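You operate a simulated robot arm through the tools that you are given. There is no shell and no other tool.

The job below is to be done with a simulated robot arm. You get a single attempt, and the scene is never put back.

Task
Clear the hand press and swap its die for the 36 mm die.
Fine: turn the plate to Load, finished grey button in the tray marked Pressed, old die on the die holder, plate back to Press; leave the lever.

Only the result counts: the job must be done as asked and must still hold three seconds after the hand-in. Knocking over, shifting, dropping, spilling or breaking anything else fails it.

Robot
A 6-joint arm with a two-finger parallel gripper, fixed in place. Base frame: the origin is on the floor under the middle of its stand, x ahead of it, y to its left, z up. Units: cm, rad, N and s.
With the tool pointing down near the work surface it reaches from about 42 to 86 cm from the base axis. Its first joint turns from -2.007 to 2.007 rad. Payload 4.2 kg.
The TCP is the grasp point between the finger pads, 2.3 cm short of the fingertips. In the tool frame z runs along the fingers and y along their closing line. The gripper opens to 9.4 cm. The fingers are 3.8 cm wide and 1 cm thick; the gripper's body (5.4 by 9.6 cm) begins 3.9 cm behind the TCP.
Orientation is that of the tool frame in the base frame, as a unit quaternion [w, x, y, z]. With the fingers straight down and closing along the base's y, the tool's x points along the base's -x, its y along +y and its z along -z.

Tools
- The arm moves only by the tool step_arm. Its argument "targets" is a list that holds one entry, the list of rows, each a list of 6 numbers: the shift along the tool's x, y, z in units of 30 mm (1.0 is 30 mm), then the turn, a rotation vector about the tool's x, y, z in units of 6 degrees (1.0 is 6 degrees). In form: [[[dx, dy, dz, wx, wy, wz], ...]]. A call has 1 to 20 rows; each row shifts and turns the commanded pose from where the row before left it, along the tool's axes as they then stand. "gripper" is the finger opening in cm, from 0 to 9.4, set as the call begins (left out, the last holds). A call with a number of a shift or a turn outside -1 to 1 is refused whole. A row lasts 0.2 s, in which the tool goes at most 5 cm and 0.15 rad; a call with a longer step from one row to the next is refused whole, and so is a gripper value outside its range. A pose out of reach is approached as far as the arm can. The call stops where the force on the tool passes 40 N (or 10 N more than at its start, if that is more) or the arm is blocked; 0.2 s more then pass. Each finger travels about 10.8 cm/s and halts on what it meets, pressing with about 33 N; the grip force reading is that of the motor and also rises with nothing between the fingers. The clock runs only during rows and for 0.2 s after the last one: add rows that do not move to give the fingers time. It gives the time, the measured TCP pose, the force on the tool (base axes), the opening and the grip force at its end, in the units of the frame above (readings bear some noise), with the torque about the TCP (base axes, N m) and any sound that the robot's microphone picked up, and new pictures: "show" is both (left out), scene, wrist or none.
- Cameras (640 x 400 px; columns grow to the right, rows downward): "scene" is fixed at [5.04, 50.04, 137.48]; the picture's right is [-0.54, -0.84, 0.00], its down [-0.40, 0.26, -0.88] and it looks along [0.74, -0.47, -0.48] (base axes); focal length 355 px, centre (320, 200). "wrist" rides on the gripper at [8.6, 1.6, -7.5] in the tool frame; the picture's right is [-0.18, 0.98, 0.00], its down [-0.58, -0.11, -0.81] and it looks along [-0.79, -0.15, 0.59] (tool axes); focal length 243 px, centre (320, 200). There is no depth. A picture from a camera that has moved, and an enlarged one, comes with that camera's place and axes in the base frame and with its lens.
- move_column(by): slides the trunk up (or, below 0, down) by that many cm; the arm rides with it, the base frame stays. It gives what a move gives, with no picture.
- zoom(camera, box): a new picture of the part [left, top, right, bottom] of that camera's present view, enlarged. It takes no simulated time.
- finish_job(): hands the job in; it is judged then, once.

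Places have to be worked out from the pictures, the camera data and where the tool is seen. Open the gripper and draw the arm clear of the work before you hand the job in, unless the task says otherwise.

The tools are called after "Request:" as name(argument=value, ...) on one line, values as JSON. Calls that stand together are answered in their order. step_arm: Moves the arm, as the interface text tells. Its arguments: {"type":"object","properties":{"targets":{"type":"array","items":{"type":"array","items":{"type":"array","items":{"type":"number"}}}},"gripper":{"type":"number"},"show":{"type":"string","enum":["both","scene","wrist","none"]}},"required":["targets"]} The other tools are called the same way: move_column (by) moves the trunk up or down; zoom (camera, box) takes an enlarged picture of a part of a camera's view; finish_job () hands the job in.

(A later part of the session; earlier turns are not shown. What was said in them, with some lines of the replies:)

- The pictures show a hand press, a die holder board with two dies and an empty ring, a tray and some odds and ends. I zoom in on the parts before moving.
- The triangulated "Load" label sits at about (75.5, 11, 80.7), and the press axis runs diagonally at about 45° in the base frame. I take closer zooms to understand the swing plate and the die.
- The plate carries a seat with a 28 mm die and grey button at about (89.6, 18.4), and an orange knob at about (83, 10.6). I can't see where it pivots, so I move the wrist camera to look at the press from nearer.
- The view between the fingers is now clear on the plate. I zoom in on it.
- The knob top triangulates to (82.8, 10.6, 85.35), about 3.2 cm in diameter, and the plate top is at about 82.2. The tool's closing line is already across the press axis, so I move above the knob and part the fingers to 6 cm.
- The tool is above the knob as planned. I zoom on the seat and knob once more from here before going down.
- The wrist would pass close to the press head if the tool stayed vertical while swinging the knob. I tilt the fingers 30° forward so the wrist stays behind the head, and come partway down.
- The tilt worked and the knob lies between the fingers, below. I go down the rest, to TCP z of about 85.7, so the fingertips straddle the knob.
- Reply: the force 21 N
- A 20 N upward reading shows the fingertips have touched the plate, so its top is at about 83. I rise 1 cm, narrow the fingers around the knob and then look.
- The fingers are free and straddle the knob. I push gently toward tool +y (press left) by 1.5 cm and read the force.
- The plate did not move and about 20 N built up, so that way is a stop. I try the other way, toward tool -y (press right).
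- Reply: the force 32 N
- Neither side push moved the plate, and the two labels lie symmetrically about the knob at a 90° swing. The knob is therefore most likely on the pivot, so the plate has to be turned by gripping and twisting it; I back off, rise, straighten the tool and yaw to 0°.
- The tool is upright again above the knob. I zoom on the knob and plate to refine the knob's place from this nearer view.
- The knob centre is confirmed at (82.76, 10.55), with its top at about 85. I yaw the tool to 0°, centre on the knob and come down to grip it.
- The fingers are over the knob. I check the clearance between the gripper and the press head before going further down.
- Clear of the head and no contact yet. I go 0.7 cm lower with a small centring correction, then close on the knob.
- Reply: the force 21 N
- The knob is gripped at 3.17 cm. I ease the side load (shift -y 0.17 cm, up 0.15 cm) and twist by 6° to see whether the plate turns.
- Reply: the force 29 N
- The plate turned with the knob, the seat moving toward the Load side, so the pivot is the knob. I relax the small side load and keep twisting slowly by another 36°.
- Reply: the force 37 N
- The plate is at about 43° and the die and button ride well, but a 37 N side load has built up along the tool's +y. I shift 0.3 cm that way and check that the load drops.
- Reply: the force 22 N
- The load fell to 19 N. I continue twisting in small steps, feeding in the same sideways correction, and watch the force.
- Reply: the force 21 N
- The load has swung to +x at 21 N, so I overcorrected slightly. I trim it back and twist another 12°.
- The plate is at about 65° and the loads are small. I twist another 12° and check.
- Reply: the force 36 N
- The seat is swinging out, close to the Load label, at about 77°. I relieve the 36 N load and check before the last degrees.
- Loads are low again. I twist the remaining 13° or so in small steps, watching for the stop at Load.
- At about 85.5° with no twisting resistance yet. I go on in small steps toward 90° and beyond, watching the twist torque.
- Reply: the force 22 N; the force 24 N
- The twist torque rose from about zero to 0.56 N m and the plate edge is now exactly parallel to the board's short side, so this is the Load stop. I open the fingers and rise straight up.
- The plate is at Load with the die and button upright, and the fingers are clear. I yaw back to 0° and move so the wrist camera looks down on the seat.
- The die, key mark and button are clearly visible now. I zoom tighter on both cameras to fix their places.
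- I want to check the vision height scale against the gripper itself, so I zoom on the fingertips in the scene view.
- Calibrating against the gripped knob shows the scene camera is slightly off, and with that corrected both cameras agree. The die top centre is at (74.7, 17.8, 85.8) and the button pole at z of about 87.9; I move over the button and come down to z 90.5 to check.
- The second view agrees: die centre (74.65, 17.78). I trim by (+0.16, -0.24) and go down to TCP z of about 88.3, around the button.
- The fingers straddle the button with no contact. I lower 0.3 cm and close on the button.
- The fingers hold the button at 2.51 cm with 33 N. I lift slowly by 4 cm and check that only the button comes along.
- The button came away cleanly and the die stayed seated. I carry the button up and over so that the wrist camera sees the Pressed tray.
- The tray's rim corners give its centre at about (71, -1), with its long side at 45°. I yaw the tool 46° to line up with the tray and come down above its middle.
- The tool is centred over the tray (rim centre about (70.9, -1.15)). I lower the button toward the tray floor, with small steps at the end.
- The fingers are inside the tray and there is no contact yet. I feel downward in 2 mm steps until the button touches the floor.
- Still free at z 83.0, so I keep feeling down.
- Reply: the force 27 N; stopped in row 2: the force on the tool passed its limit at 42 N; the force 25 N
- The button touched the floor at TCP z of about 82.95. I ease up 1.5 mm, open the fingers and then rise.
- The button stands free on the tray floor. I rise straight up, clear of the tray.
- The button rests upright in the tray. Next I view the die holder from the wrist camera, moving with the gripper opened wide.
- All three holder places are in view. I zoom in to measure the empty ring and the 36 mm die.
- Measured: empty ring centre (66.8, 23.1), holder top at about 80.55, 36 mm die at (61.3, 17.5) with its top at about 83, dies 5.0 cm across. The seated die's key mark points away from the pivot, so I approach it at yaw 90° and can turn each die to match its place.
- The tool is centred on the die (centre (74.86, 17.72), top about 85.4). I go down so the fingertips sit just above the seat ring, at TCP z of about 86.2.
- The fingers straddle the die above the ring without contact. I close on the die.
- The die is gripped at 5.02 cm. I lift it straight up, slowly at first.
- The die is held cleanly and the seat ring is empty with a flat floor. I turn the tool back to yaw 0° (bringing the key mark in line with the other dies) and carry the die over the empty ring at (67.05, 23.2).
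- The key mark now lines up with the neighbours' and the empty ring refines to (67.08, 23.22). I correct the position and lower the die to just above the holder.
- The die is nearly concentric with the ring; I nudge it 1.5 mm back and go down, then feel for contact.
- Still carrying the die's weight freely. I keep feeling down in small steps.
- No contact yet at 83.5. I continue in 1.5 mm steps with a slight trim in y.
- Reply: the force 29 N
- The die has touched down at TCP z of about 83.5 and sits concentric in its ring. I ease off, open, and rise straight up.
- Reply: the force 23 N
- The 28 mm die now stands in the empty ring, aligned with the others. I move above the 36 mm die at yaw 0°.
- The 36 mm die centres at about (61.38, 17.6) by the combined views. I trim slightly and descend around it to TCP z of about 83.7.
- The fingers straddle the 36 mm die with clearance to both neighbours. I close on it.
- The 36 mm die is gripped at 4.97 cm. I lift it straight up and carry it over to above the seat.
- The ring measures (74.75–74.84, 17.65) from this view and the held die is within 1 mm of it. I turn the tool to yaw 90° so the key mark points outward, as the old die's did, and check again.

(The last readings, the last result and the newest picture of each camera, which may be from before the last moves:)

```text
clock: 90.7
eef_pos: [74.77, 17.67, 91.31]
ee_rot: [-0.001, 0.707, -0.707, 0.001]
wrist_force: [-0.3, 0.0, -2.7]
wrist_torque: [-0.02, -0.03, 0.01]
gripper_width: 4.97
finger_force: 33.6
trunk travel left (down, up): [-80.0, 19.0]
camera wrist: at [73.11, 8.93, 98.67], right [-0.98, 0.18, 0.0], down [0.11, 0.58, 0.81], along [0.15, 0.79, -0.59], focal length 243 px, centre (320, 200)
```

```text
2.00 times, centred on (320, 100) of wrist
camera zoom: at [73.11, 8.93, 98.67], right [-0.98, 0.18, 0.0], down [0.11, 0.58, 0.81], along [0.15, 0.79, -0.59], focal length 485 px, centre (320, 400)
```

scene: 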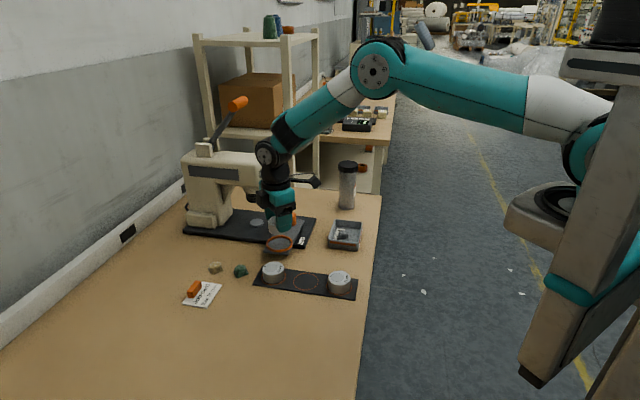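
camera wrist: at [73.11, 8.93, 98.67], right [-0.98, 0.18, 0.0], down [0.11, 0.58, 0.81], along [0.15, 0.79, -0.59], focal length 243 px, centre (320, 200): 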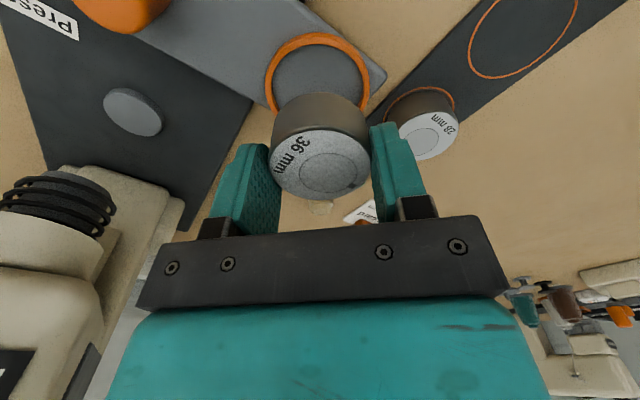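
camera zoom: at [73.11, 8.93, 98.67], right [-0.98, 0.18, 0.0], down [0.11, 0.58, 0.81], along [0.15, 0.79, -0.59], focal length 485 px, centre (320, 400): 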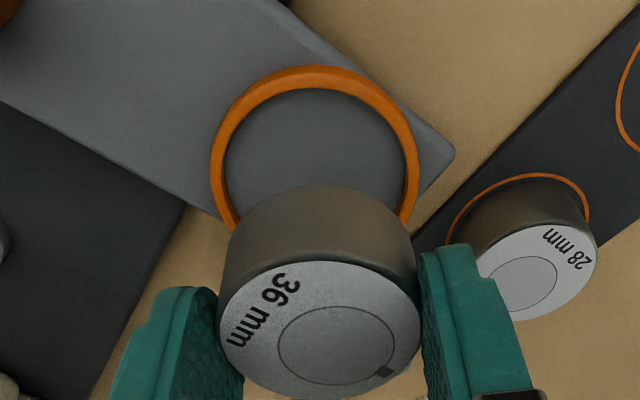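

The die is concentric with the seat along the view and about 1.4 mm to one side. I correct that and lower to just above the ring.

Request:
step_arm(targets=[[[0, -0.045, 0.3, 0, 0, 0], [0, 0, 0.4, 0, 0, 0], [0, 0, 0.3, 0, 0, 0], [0, 0, 0.15, 0, 0, 0], [0, 0, 0, 0, 0, 0]]])

Request:
zoom(camera="wrist", box=[200, 20, 440, 220])

Request:
zoom(camera="scene", box=[245, 200, 315, 265])

```text
clock: 91.9
eef_pos: [74.8, 17.57, 87.84]
ee_rot: [0.0, -0.707, 0.707, -0.001]
wrist_force: [-0.2, -0.6, -3.0]
wrist_torque: [-0.02, -0.03, 0.01]
gripper_width: 5.02
finger_force: 33.0
trunk travel left (down, up): [-80.0, 19.0]
camera wrist: at [73.26, 8.92, 95.27], right [-0.98, 0.18, 0.0], down [0.11, 0.58, 0.81], along [0.15, 0.79, -0.59], focal length 243 px, centre (320, 200)
```

scene: 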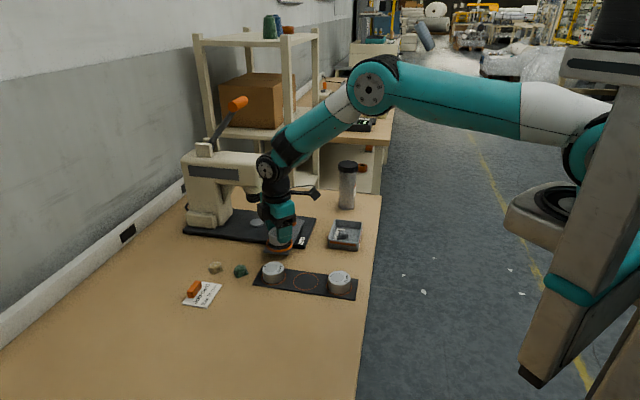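
wrist: 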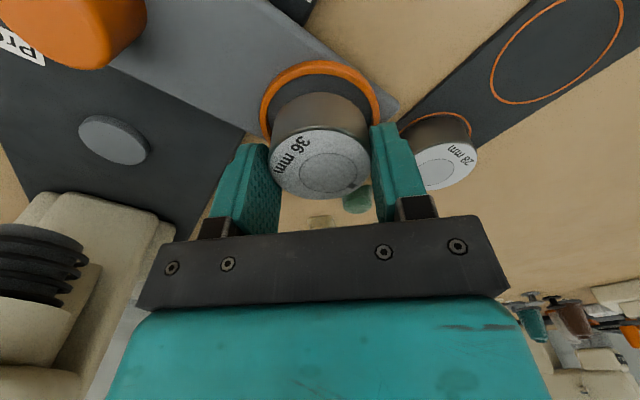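

```text
2.00 times, centred on (320, 120) of wrist
camera zoom: at [73.26, 8.92, 95.27], right [-0.98, 0.18, 0.0], down [0.11, 0.58, 0.81], along [0.15, 0.79, -0.59], focal length 485 px, centre (320, 360)
```

zoom: 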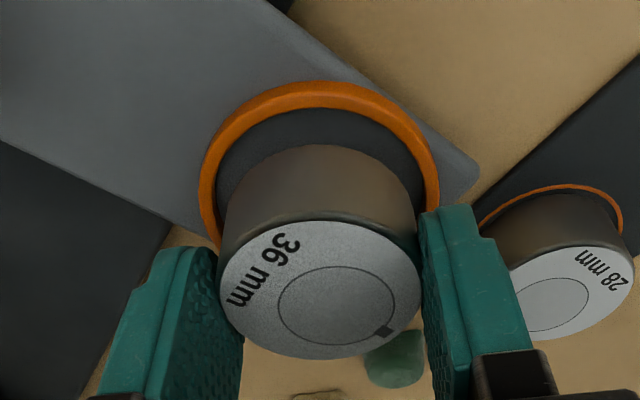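

```text
6.15 times, centred on (280, 232) of scene
camera zoom: at [5.04, 50.04, 137.48], right [-0.54, -0.84, 0.0], down [-0.4, 0.26, -0.88], along [0.74, -0.47, -0.48], focal length 2185 px, centre (566, 0)
```

zoom: 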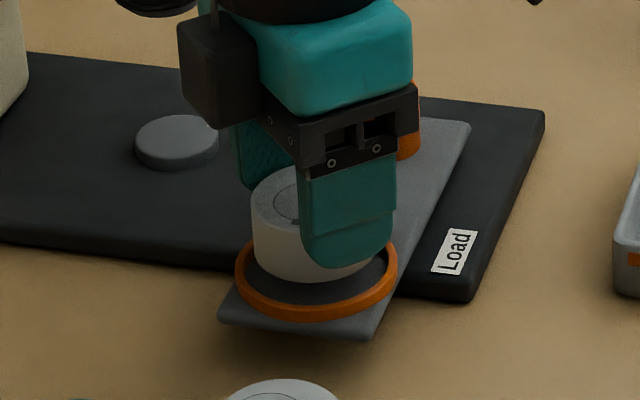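

Alignment is within about 1 mm. I trim by 0.8 mm and lower into the ring, feeling for the floor.

Request:
step_arm(targets=[[[0.03, 0, 0.1, 0, 0, 0], [0, 0, 0.12, 0, 0, 0], [0, 0, 0.1, 0, 0, 0], [0, 0, 0, 0, 0, 0]]], show="none")

Request:
step_arm(targets=[[[0, 0, 0.04, 0, 0, 0], [0, 0, 0.03, 0, 0, 0], [0, 0, 0, 0, 0, 0]]], show="none")

```text
clock: 92.9
eef_pos: [74.94, 17.49, 86.9]
ee_rot: [0.001, -0.707, 0.707, -0.002]
wrist_force: [-0.4, -0.1, -3.5]
wrist_torque: [0.0, 0.04, -0.02]
gripper_width: 5.0
finger_force: 33.2
trunk travel left (down, up): [-80.0, 19.0]
```

```text
clock: 93.7
eef_pos: [74.96, 17.49, 86.55]
ee_rot: [0.001, -0.707, 0.707, -0.002]
wrist_force: [-0.4, 0.7, -3.1]
wrist_torque: [0.01, 0.01, 0.01]
gripper_width: 5.01
finger_force: 33.1
trunk travel left (down, up): [-80.0, 19.0]
```

No contact at 86.55, so the die is already inside the ring. I keep feeling down.

Request:
step_arm(targets=[[[0, 0, 0.03, 0, 0, 0], [0, 0, 0.03, 0, 0, 0], [0, 0, 0, 0, 0, 0]]], show="none")

Request:
step_arm(targets=[[[0, 0, 0.03, 0, 0, 0], [0, 0, 0.02, 0, 0, 0], [0, 0, 0, 0, 0, 0]]], show="none")

Request:
zoom(camera="scene", box=[245, 200, 315, 265])

```text
clock: 94.5
eef_pos: [74.99, 17.49, 86.47]
ee_rot: [0.002, -0.707, 0.708, -0.002]
wrist_force: [0.5, 0.3, 1.0]
wrist_torque: [0.03, 0.04, 0.03]
gripper_width: 5.01
finger_force: 32.5
trunk travel left (down, up): [-80.0, 19.0]
```

```text
clock: 95.3
eef_pos: [74.96, 17.59, 86.58]
ee_rot: [-0.003, 0.707, -0.707, 0.002]
wrist_force: [-0.7, 1.3, 15.2]
wrist_torque: [0.29, 0.36, 0.02]
gripper_width: 4.98
finger_force: 33.2
trunk travel left (down, up): [-80.0, 19.0]
```

```text
6.15 times, centred on (280, 232) of scene
camera zoom: at [5.04, 50.04, 137.48], right [-0.54, -0.84, 0.0], down [-0.4, 0.26, -0.88], along [0.74, -0.47, -0.48], focal length 2185 px, centre (566, 0)
```

zoom: 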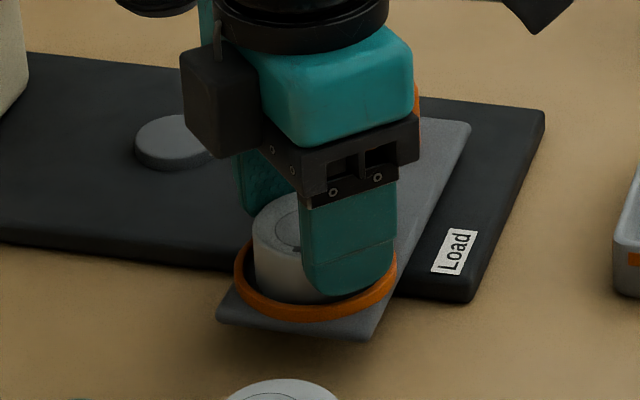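

Contact came at about 86.45, just where the seat floor should be. I release the die and rise.

Request:
step_arm(targets=[[[0, 0, -0.02, 0, 0, 0], [0, 0, 0, 0, 0, 0]]], show="none")

Request:
step_arm(targets=[[[0, 0, 0, 0, 0, 0], [0, 0, 0, 0, 0, 0], [0, 0, 0, 0, 0, 0], [0, 0, -0.2, 0, 0, 0], [0, 0, -0.5, 0, 0, 0], [0, 0, -0.8, 0, 0, 0], [0, 0, -0.8, 0, 0, 0], [0, 0, -0.5, 0, 0, 0], [0, 0, 0, 0, 0, 0]]], gripper=6.8)

Request:
zoom(camera="scene", box=[235, 200, 325, 265])

Request:
zoom(camera="wrist", box=[200, 0, 440, 200])

```text
clock: 95.9
eef_pos: [74.98, 17.7, 86.49]
ee_rot: [0.002, -0.707, 0.708, -0.001]
wrist_force: [1.3, 0.6, 14.5]
wrist_torque: [0.43, 0.2, -0.01]
gripper_width: 5.0
finger_force: 33.6
trunk travel left (down, up): [-80.0, 19.0]
```

```text
clock: 97.9
eef_pos: [74.86, 17.62, 94.78]
ee_rot: [0.002, -0.707, 0.708, -0.001]
wrist_force: [0.2, -0.5, -1.0]
wrist_torque: [-0.01, 0.0, 0.0]
gripper_width: 6.81
finger_force: 0.1
trunk travel left (down, up): [-80.0, 19.0]
camera wrist: at [73.2, 8.95, 102.18], right [-0.98, 0.18, 0.0], down [0.11, 0.58, 0.81], along [0.15, 0.79, -0.59], focal length 243 px, centre (320, 200)
```

scene: 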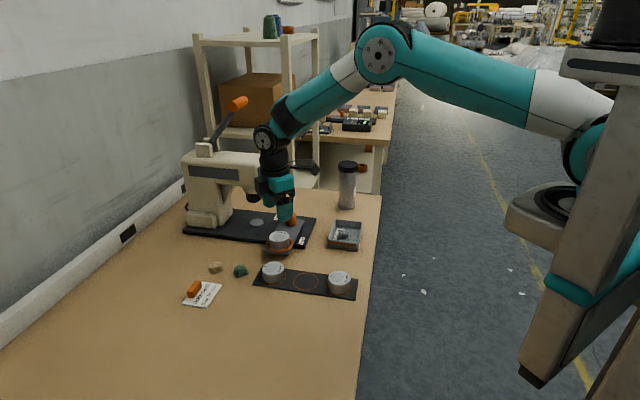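
wrist: 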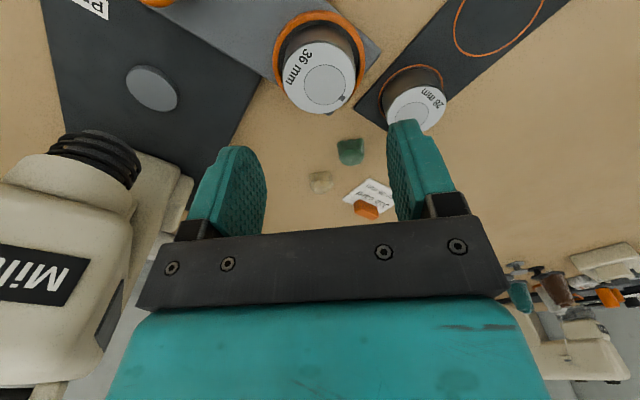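

```text
6.15 times, centred on (280, 232) of scene
camera zoom: at [5.04, 50.04, 137.48], right [-0.54, -0.84, 0.0], down [-0.4, 0.26, -0.88], along [0.74, -0.47, -0.48], focal length 2185 px, centre (566, 0)
```

zoom: 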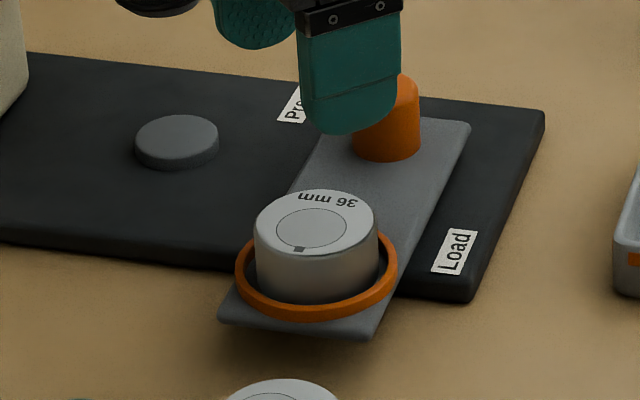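

```text
2.00 times, centred on (320, 100) of wrist
camera zoom: at [73.2, 8.95, 102.18], right [-0.98, 0.18, 0.0], down [0.11, 0.58, 0.81], along [0.15, 0.79, -0.59], focal length 485 px, centre (320, 400)
```

zoom: 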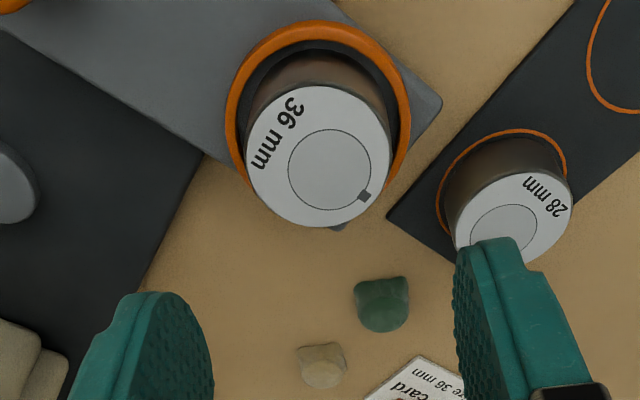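

The 36 mm die is seated flat inside the ring with its key mark outward. Now I move above the knob, still at yaw 90°, to turn the plate back.

Request:
step_arm(targets=[[[0.808, -0.838, 0, 0, 0, 0], [0.808, -0.838, 0, 0, 0, 0], [0.808, -0.838, 0, 0, 0, 0], [0, 0, 0, 0, 0, 0]]], gripper=6)

Request:
zoom(camera="wrist", box=[200, 0, 460, 220])

Request:
zoom(camera="scene", box=[175, 120, 335, 260])

```text
clock: 98.9
eef_pos: [82.61, 10.11, 94.9]
ee_rot: [-0.001, 0.708, -0.706, 0.001]
wrist_force: [0.0, 0.2, 0.4]
wrist_torque: [-0.02, -0.04, 0.01]
gripper_width: 5.98
finger_force: 0.0
trunk travel left (down, up): [-80.0, 19.0]
camera wrist: at [80.94, 1.4, 102.36], right [-0.98, 0.18, 0.0], down [0.11, 0.58, 0.81], along [0.15, 0.79, -0.59], focal length 243 px, centre (320, 200)
```

scene: 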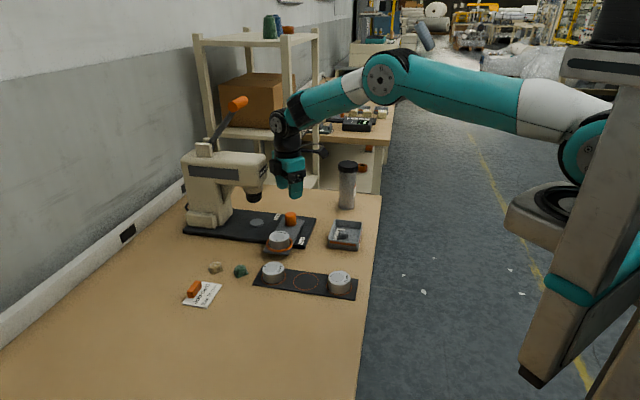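
wrist: 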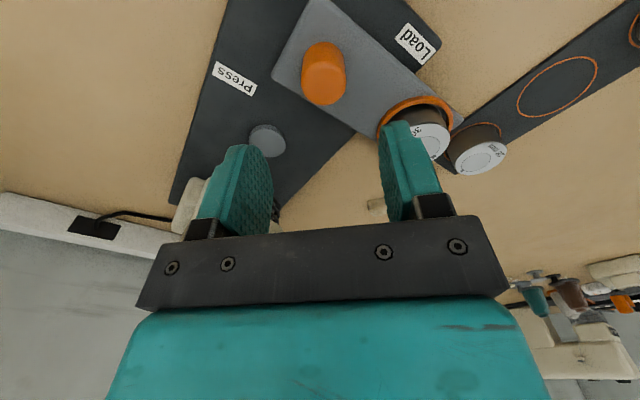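

```text
1.82 times, centred on (330, 110) of wrist
camera zoom: at [80.94, 1.4, 102.36], right [-0.98, 0.18, 0.0], down [0.11, 0.58, 0.81], along [0.15, 0.79, -0.59], focal length 441 px, centre (302, 364)
```

zoom: 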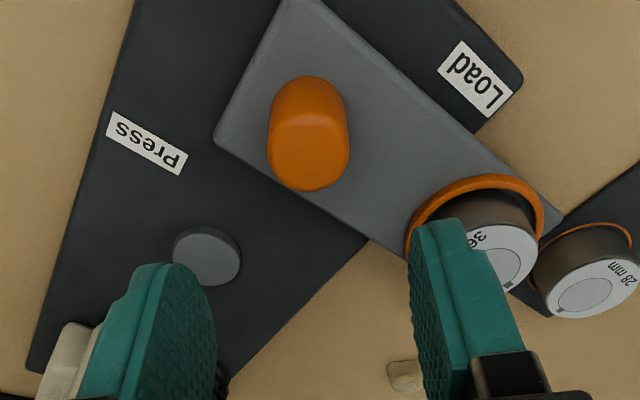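

```text
2.86 times, centred on (255, 190) of scene
camera zoom: at [5.04, 50.04, 137.48], right [-0.54, -0.84, 0.0], down [-0.4, 0.26, -0.88], along [0.74, -0.47, -0.48], focal length 1015 px, centre (506, 229)
```

zoom: 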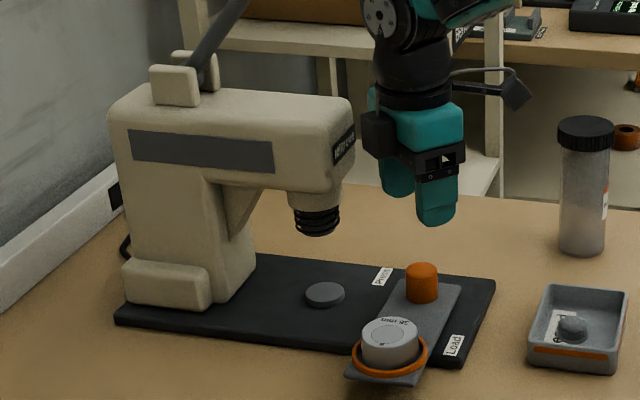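

The knob centre from this view is (82.35, 10.25). I trim to that and descend around the knob.

Request:
step_arm(targets=[[[-0.055, 0.083, 0.3, 0, 0, 0], [0, 0, 0.6, 0, 0, 0], [0, 0, 0.6, 0, 0, 0], [0, 0, 0.6, 0, 0, 0], [0, 0, 0.4, 0, 0, 0], [0, 0, 0.3, 0, 0, 0], [0, 0, 0.15, 0, 0, 0], [0, 0, 0.1, 0, 0, 0], [0, 0, 0, 0, 0, 0]]], gripper=6)

```text
clock: 100.9
eef_pos: [82.3, 10.53, 85.8]
ee_rot: [-0.002, 0.707, -0.707, 0.001]
wrist_force: [0.2, -0.1, 0.2]
wrist_torque: [0.02, 0.03, -0.03]
gripper_width: 6.02
finger_force: 0.1
trunk travel left (down, up): [-80.0, 19.0]
camera wrist: at [80.61, 1.76, 93.05], right [-0.98, 0.18, 0.0], down [0.11, 0.58, 0.81], along [0.15, 0.79, -0.59], focal length 243 px, centre (320, 200)
```

scene: 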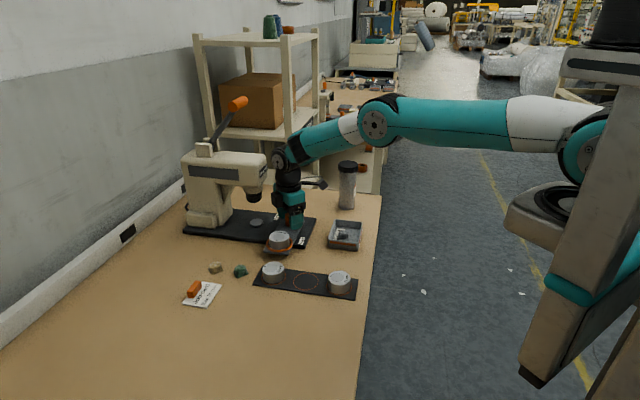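
wrist: 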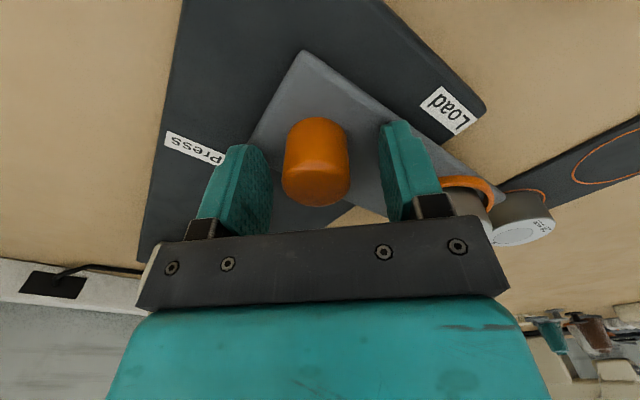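

The fingers straddle the knob with no contact. I close on it.

Request:
step_arm(targets=[[[0, 0, 0, 0, 0, 0], [0, 0, 0, 0, 0, 0], [0, 0, 0, 0, 0, 0], [0, 0, 0, 0, 0, 0]]], gripper=2.4, show="none")

```text
clock: 101.9
eef_pos: [82.38, 10.51, 85.58]
ee_rot: [-0.003, 0.707, -0.707, 0.002]
wrist_force: [16.2, 1.9, -2.8]
wrist_torque: [0.56, 0.28, 0.0]
gripper_width: 3.13
finger_force: 44.9
trunk travel left (down, up): [-80.0, 19.0]
```

Gripped at 3.13 cm with a 16 N side load toward +x. I relieve it and begin twisting back toward Press by 18°.

Request:
step_arm(targets=[[[0, -0.05, 0, 0, 0, 0], [0, 0, 0, 0, 0, 0.3], [0, 0, 0, 0, 0, 0.5], [0, 0, 0, 0, 0, 0.5], [0, 0, 0, 0, 0, 0.5], [0, 0, 0, 0, 0, 0.5], [0, 0, 0, 0, 0, 0.5], [0, 0, 0, 0, 0, 0.2], [0, 0, 0, 0, 0, 0]]], show="scene")

Request:
zoom(camera="scene", box=[225, 180, 335, 265])

```text
clock: 103.9
eef_pos: [82.49, 10.56, 85.67]
ee_rot: [0.002, -0.588, 0.809, -0.001]
wrist_force: [15.6, 1.7, -4.6]
wrist_torque: [-0.02, 0.24, 0.02]
gripper_width: 3.13
finger_force: 44.6
trunk travel left (down, up): [-80.0, 19.0]
```

scene: 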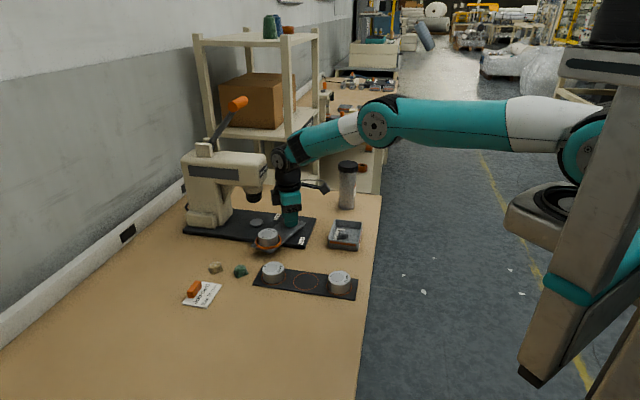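

```text
4.71 times, centred on (280, 222) of scene
camera zoom: at [5.04, 50.04, 137.48], right [-0.54, -0.84, 0.0], down [-0.4, 0.26, -0.88], along [0.74, -0.47, -0.48], focal length 1671 px, centre (508, 94)
```

zoom: 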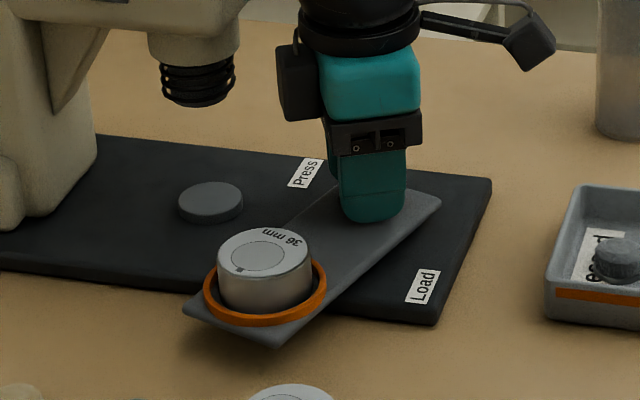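

The plate follows, now at about 72°. I trim the side load and twist another 24°.

Request:
step_arm(targets=[[[-0.012, -0.038, 0, 0, 0, 0], [0, 0, 0, 0, 0, 0.4], [0, 0, 0, 0, 0, 0.5], [0, 0, 0, 0, 0, 0.5], [0, 0, 0, 0, 0, 0.5], [0, 0, 0, 0, 0, 0.5], [0, 0, 0, 0, 0, 0.5], [0, 0, 0, 0, 0, 0.5], [0, 0, 0, 0, 0, 0.4], [0, 0, 0, 0, 0, 0.2], [0, 0, 0, 0, 0, 0]]], show="none")

```text
clock: 106.3
eef_pos: [82.52, 10.48, 85.71]
ee_rot: [0.002, -0.406, 0.914, -0.001]
wrist_force: [6.3, -4.3, 3.8]
wrist_torque: [-0.5, 0.96, 0.02]
gripper_width: 3.09
finger_force: 44.8
trunk travel left (down, up): [-80.0, 19.0]
```

Low side load at about 48°. I twist another 24°.

Request:
step_arm(targets=[[[0, 0, 0, 0, 0, 0.4], [0, 0, 0, 0, 0, 0.5], [0, 0, 0, 0, 0, 0.5], [0, 0, 0, 0, 0, 0.5], [0, 0, 0, 0, 0, 0.5], [0, 0, 0, 0, 0, 0.5], [0, 0, 0, 0, 0, 0.5], [0, 0, 0, 0, 0, 0.4], [0, 0, 0, 0, 0, 0.2], [0, 0, 0, 0, 0, 0]]], show="none")

Request:
zoom(camera="scene", box=[215, 160, 335, 265])

```text
clock: 108.5
eef_pos: [82.55, 10.47, 85.7]
ee_rot: [0.002, -0.206, 0.979, 0.0]
wrist_force: [21.9, -15.0, 0.5]
wrist_torque: [0.16, -0.83, 0.05]
gripper_width: 3.14
finger_force: 45.0
trunk travel left (down, up): [-80.0, 19.0]
```

```text
3.81 times, centred on (275, 212) of scene
camera zoom: at [5.04, 50.04, 137.48], right [-0.54, -0.84, 0.0], down [-0.4, 0.26, -0.88], along [0.74, -0.47, -0.48], focal length 1353 px, centre (491, 152)
```

zoom: 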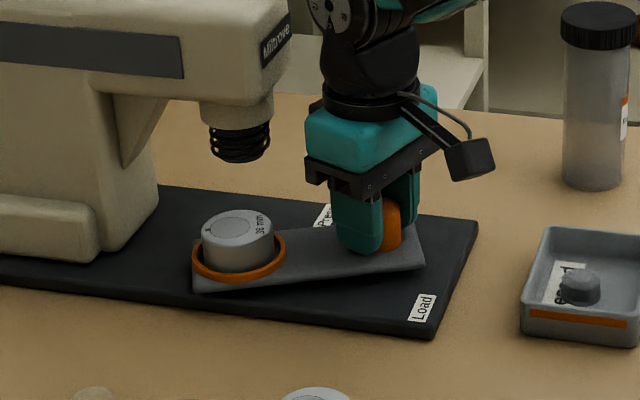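

At about 24° with 27 N side load. I trim it and twist another 16°.

Request:
step_arm(targets=[[[-0.03, -0.055, 0, 0, 0, 0], [0, 0, 0, 0, 0, 0.3], [0, 0, 0, 0, 0, 0.5], [0, 0, 0, 0, 0, 0.5], [0, 0, 0, 0, 0, 0.5], [0, 0, 0, 0, 0, 0.5], [0, 0, 0, 0, 0, 0.3], [0, 0, 0, 0, 0, 0]]], show="none")

```text
clock: 110.3
eef_pos: [82.62, 10.35, 85.68]
ee_rot: [0.002, -0.074, 0.997, 0.001]
wrist_force: [2.0, -10.5, 11.9]
wrist_torque: [-0.32, 1.02, -0.03]
gripper_width: 3.15
finger_force: 45.5
trunk travel left (down, up): [-80.0, 19.0]
```

At 8.5° now. I go on in small steps, watching the twist torque for the Press stop.

Request:
step_arm(targets=[[[0, -0.03, 0, 0, 0, 0.4], [0, 0, 0, 0, 0, 0.4], [0, 0, 0, 0, 0, 0.2], [0, 0, 0, 0, 0, 0]]], show="none")

Request:
step_arm(targets=[[[0, 0, 0, 0, 0, 0.2], [0, 0, 0, 0, 0, 0.2], [0, 0, 0, 0, 0, 0]]], show="none")

Request:
zoom(camera="scene", box=[235, 160, 345, 255])

```text
clock: 111.3
eef_pos: [82.72, 10.32, 85.68]
ee_rot: [0.002, -0.021, 1.0, 0.0]
wrist_force: [0.2, -5.3, 3.6]
wrist_torque: [0.03, -0.52, -0.09]
gripper_width: 3.13
finger_force: 44.9
trunk travel left (down, up): [-80.0, 19.0]
```

```text
clock: 112.1
eef_pos: [82.62, 10.33, 85.69]
ee_rot: [0.002, 0.0, 1.0, 0.001]
wrist_force: [-2.1, -5.0, -0.2]
wrist_torque: [-0.02, -0.98, 0.18]
gripper_width: 3.13
finger_force: 45.0
trunk travel left (down, up): [-80.0, 19.0]
```

```text
4.21 times, centred on (290, 208) of scene
camera zoom: at [5.04, 50.04, 137.48], right [-0.54, -0.84, 0.0], down [-0.4, 0.26, -0.88], along [0.74, -0.47, -0.48], focal length 1495 px, centre (446, 168)
```

zoom: 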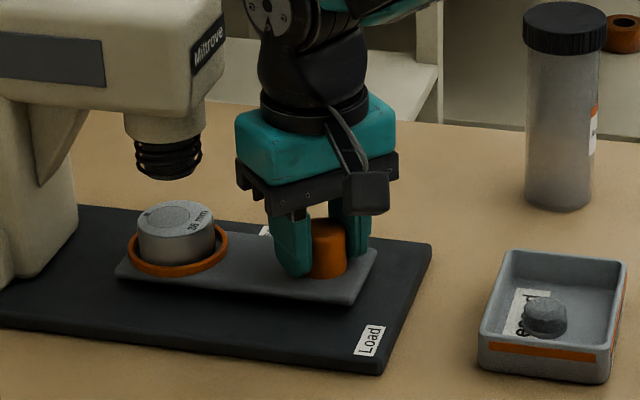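

The plate looks just as it did at the start and a twist torque of 0.18 N m is appearing. I twist 4° more to be sure it rests on the Press stop.

Request:
step_arm(targets=[[[0, 0, 0, 0, 0, 0.3], [0, 0, 0, 0, 0, 0.3], [0, 0, 0, 0, 0, 0]]], show="none")

Request:
zoom(camera="scene", box=[235, 160, 345, 255])

```text
clock: 112.9
eef_pos: [82.57, 10.23, 85.65]
ee_rot: [0.001, 0.031, 1.0, 0.0]
wrist_force: [2.4, -5.7, -2.1]
wrist_torque: [-0.03, 0.18, 0.71]
gripper_width: 3.11
finger_force: 45.5
trunk travel left (down, up): [-80.0, 19.0]
```

```text
4.21 times, centred on (290, 208) of scene
camera zoom: at [5.04, 50.04, 137.48], right [-0.54, -0.84, 0.0], down [-0.4, 0.26, -0.88], along [0.74, -0.47, -0.48], focal length 1495 px, centre (446, 168)
```

zoom: 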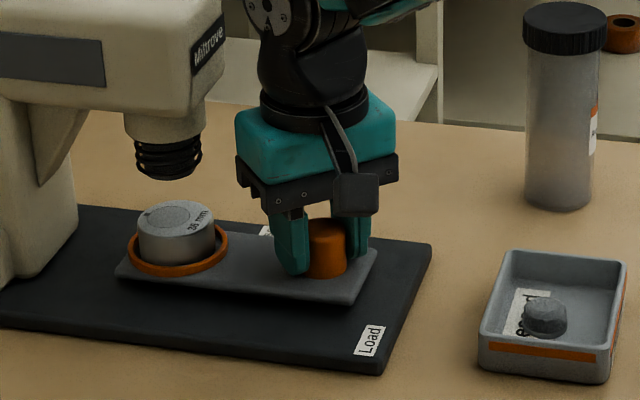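

The torque rose to 0.71 N m without the plate moving, so it is on the Press stop. I open the fingers and rise.

Request:
step_arm(targets=[[[0, 0, 0, 0, 0, 0], [0, 0, 0, 0, 0, 0], [0, 0, 0, 0, 0, 0], [0, 0, -0.3, 0, 0, 0], [0, 0, -0.7, 0, 0, 0], [0, 0, -0.9, 0, 0, 0], [0, 0, -0.9, 0, 0, 0], [0, 0, -0.9, 0, 0, 0], [0, 0, 0, 0, 0, 0]]], gripper=6.5)

Request:
zoom(camera="scene", box=[235, 160, 345, 255])

```text
clock: 114.9
eef_pos: [82.81, 10.2, 96.83]
ee_rot: [0.002, 0.032, 0.999, 0.001]
wrist_force: [0.2, -0.1, 0.4]
wrist_torque: [0.04, 0.01, -0.01]
gripper_width: 6.48
finger_force: 0.1
trunk travel left (down, up): [-80.0, 19.0]
camera wrist: at [74.17, 12.36, 104.22], right [0.25, 0.97, 0.0], down [0.57, -0.15, 0.81], along [0.78, -0.2, -0.59], focal length 243 px, centre (320, 200)
```

scene: 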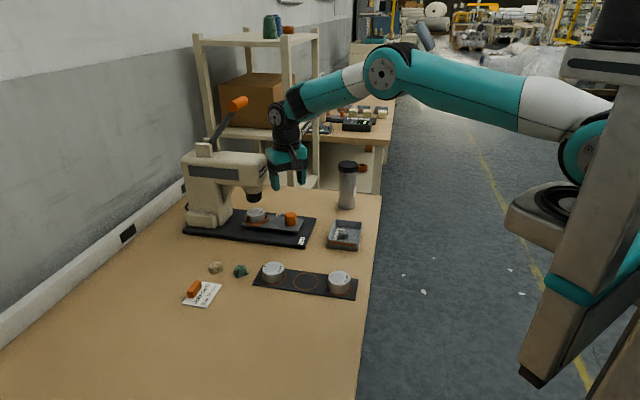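
wrist: 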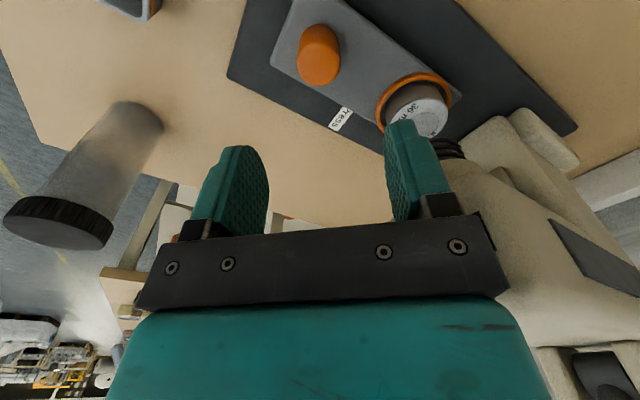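

```text
4.21 times, centred on (290, 208) of scene
camera zoom: at [5.04, 50.04, 137.48], right [-0.54, -0.84, 0.0], down [-0.4, 0.26, -0.88], along [0.74, -0.47, -0.48], focal length 1495 px, centre (446, 168)
```

zoom: 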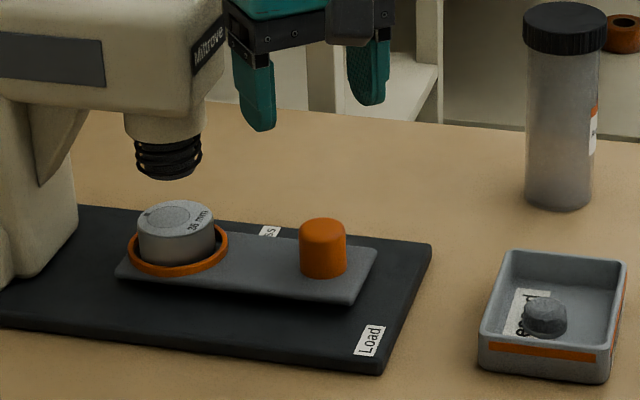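

The plate is back at Press exactly as at the start, with the 36 mm die under the ram. I raise and draw the arm back clear of the work and check everything.

Request:
step_arm(targets=[[[0.3, 0, -0.9, 0, 0, 0], [0.3, 0, -0.9, 0, 0, 0], [0.5, -0.3, -0.8, 0, 0, 0], [0.8, -0.5, -0.8, 0, 0, 0], [0.9, -0.7, -0.7, 0, 0, 0], [0.9, -0.7, -0.5, 0, 0, 0], [0.9, -0.7, -0.4, 0, 0, 0], [0.9, -0.7, 0, 0, 0, 0], [0.9, -0.7, 0, 0, 0, 0], [0.9, -0.7, 0, 0, 0, 0], [0, 0, 0, 0, 0, 0]]], gripper=9)

Request:
zoom(camera="scene", box=[170, 80, 390, 310])

Request:
zoom(camera="scene", box=[235, 190, 325, 250])

Request:
zoom(camera="scene", box=[240, 215, 380, 305])

```text
clock: 117.3
eef_pos: [59.63, -3.38, 111.76]
ee_rot: [0.002, 0.032, 0.999, 0.0]
wrist_force: [-0.1, -0.2, 0.4]
wrist_torque: [-0.03, -0.02, -0.01]
gripper_width: 8.98
finger_force: 0.0
trunk travel left (down, up): [-80.0, 19.0]
camera wrist: at [51.08, -1.37, 119.05], right [0.25, 0.97, 0.0], down [0.57, -0.15, 0.81], along [0.78, -0.2, -0.59], focal length 243 px, centre (320, 200)
```

scene: 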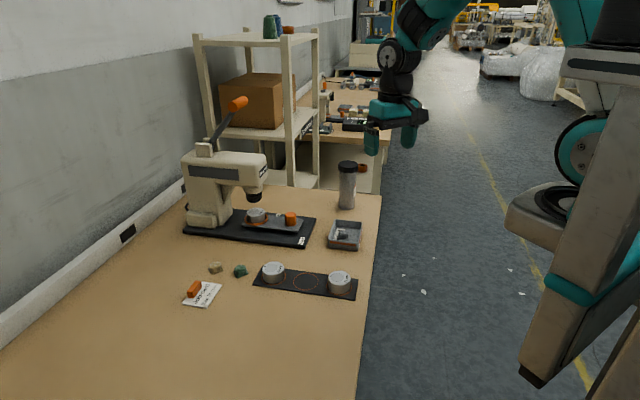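
wrist: 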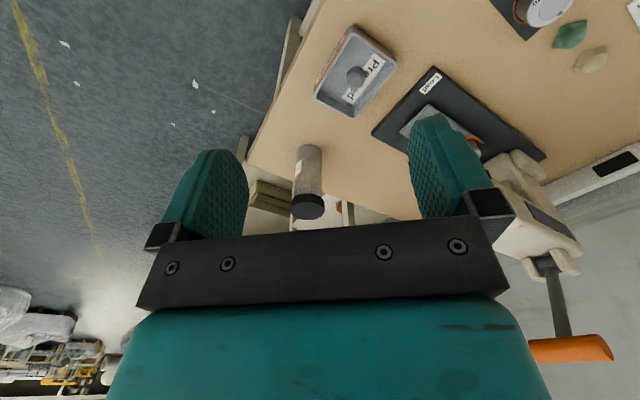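

```text
1.74 times, centred on (280, 195) of scene
camera zoom: at [5.04, 50.04, 137.48], right [-0.54, -0.84, 0.0], down [-0.4, 0.26, -0.88], along [0.74, -0.47, -0.48], focal length 618 px, centre (390, 209)
```

zoom: 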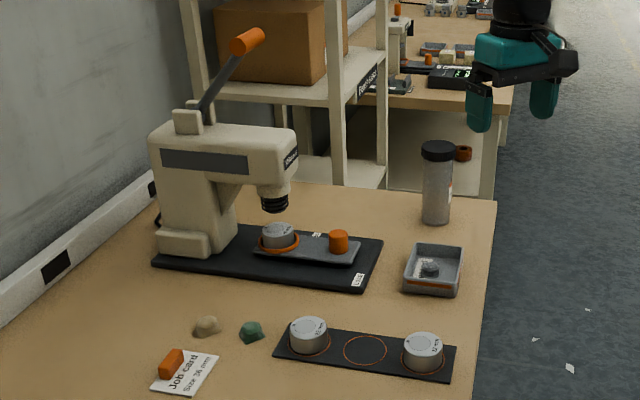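

```text
6.67 times, centred on (280, 220) of scene
camera zoom: at [5.04, 50.04, 137.48], right [-0.54, -0.84, 0.0], down [-0.4, 0.26, -0.88], along [0.74, -0.47, -0.48], focal length 2367 px, centre (587, 67)
```

zoom: 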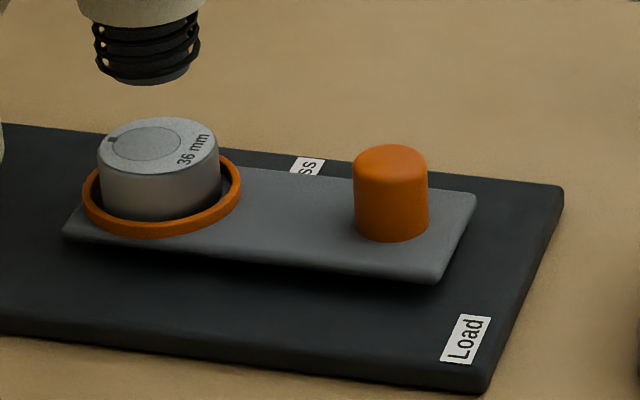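

```text
4.44 times, centred on (310, 260) of scene
camera zoom: at [5.04, 50.04, 137.48], right [-0.54, -0.84, 0.0], down [-0.4, 0.26, -0.88], along [0.74, -0.47, -0.48], focal length 1578 px, centre (364, -67)
```

zoom: 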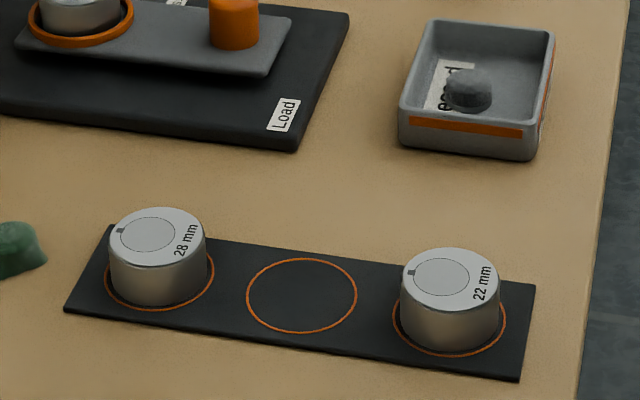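

All is in place: the 36 mm die is seated under the ram with the plate at Press, and the 28 mm die is on the holder. The grey button is in the Pressed tray, the lever is untouched, and the arm is clear with the gripper open. I hand in the job.

Request:
finish_job()

```text
The job is handed in.
```

The press is cleared and now holds the 36 mm die, and I have handed the job in. I did not see a verdict, only that it was accepted.

- **Button:** the finished grey button is upright on the floor of the tray marked Pressed.
- **Old die:** the 28 mm die is on the die holder, in the ring that was empty at the start, lined up like the others.
- **New die:** the 36 mm die is flat in the seat ring on the plate, with its key mark facing the same way as the old die's did.
- **Plate:** it went to Load for the swap and is back on the Press stop, in the same place as at the start.
- **Lever:** I did not touch it.

Before I found that the plate turns by twisting the knob, I pushed the knob sideways in both directions with up to about 32 N. The button was also pressed on the tray floor with about 42 N when I set it down. The final pictures show no sign that the press, the tray or anything else on the bench moved.

The arm is drawn back clear of the work with the gripper open.
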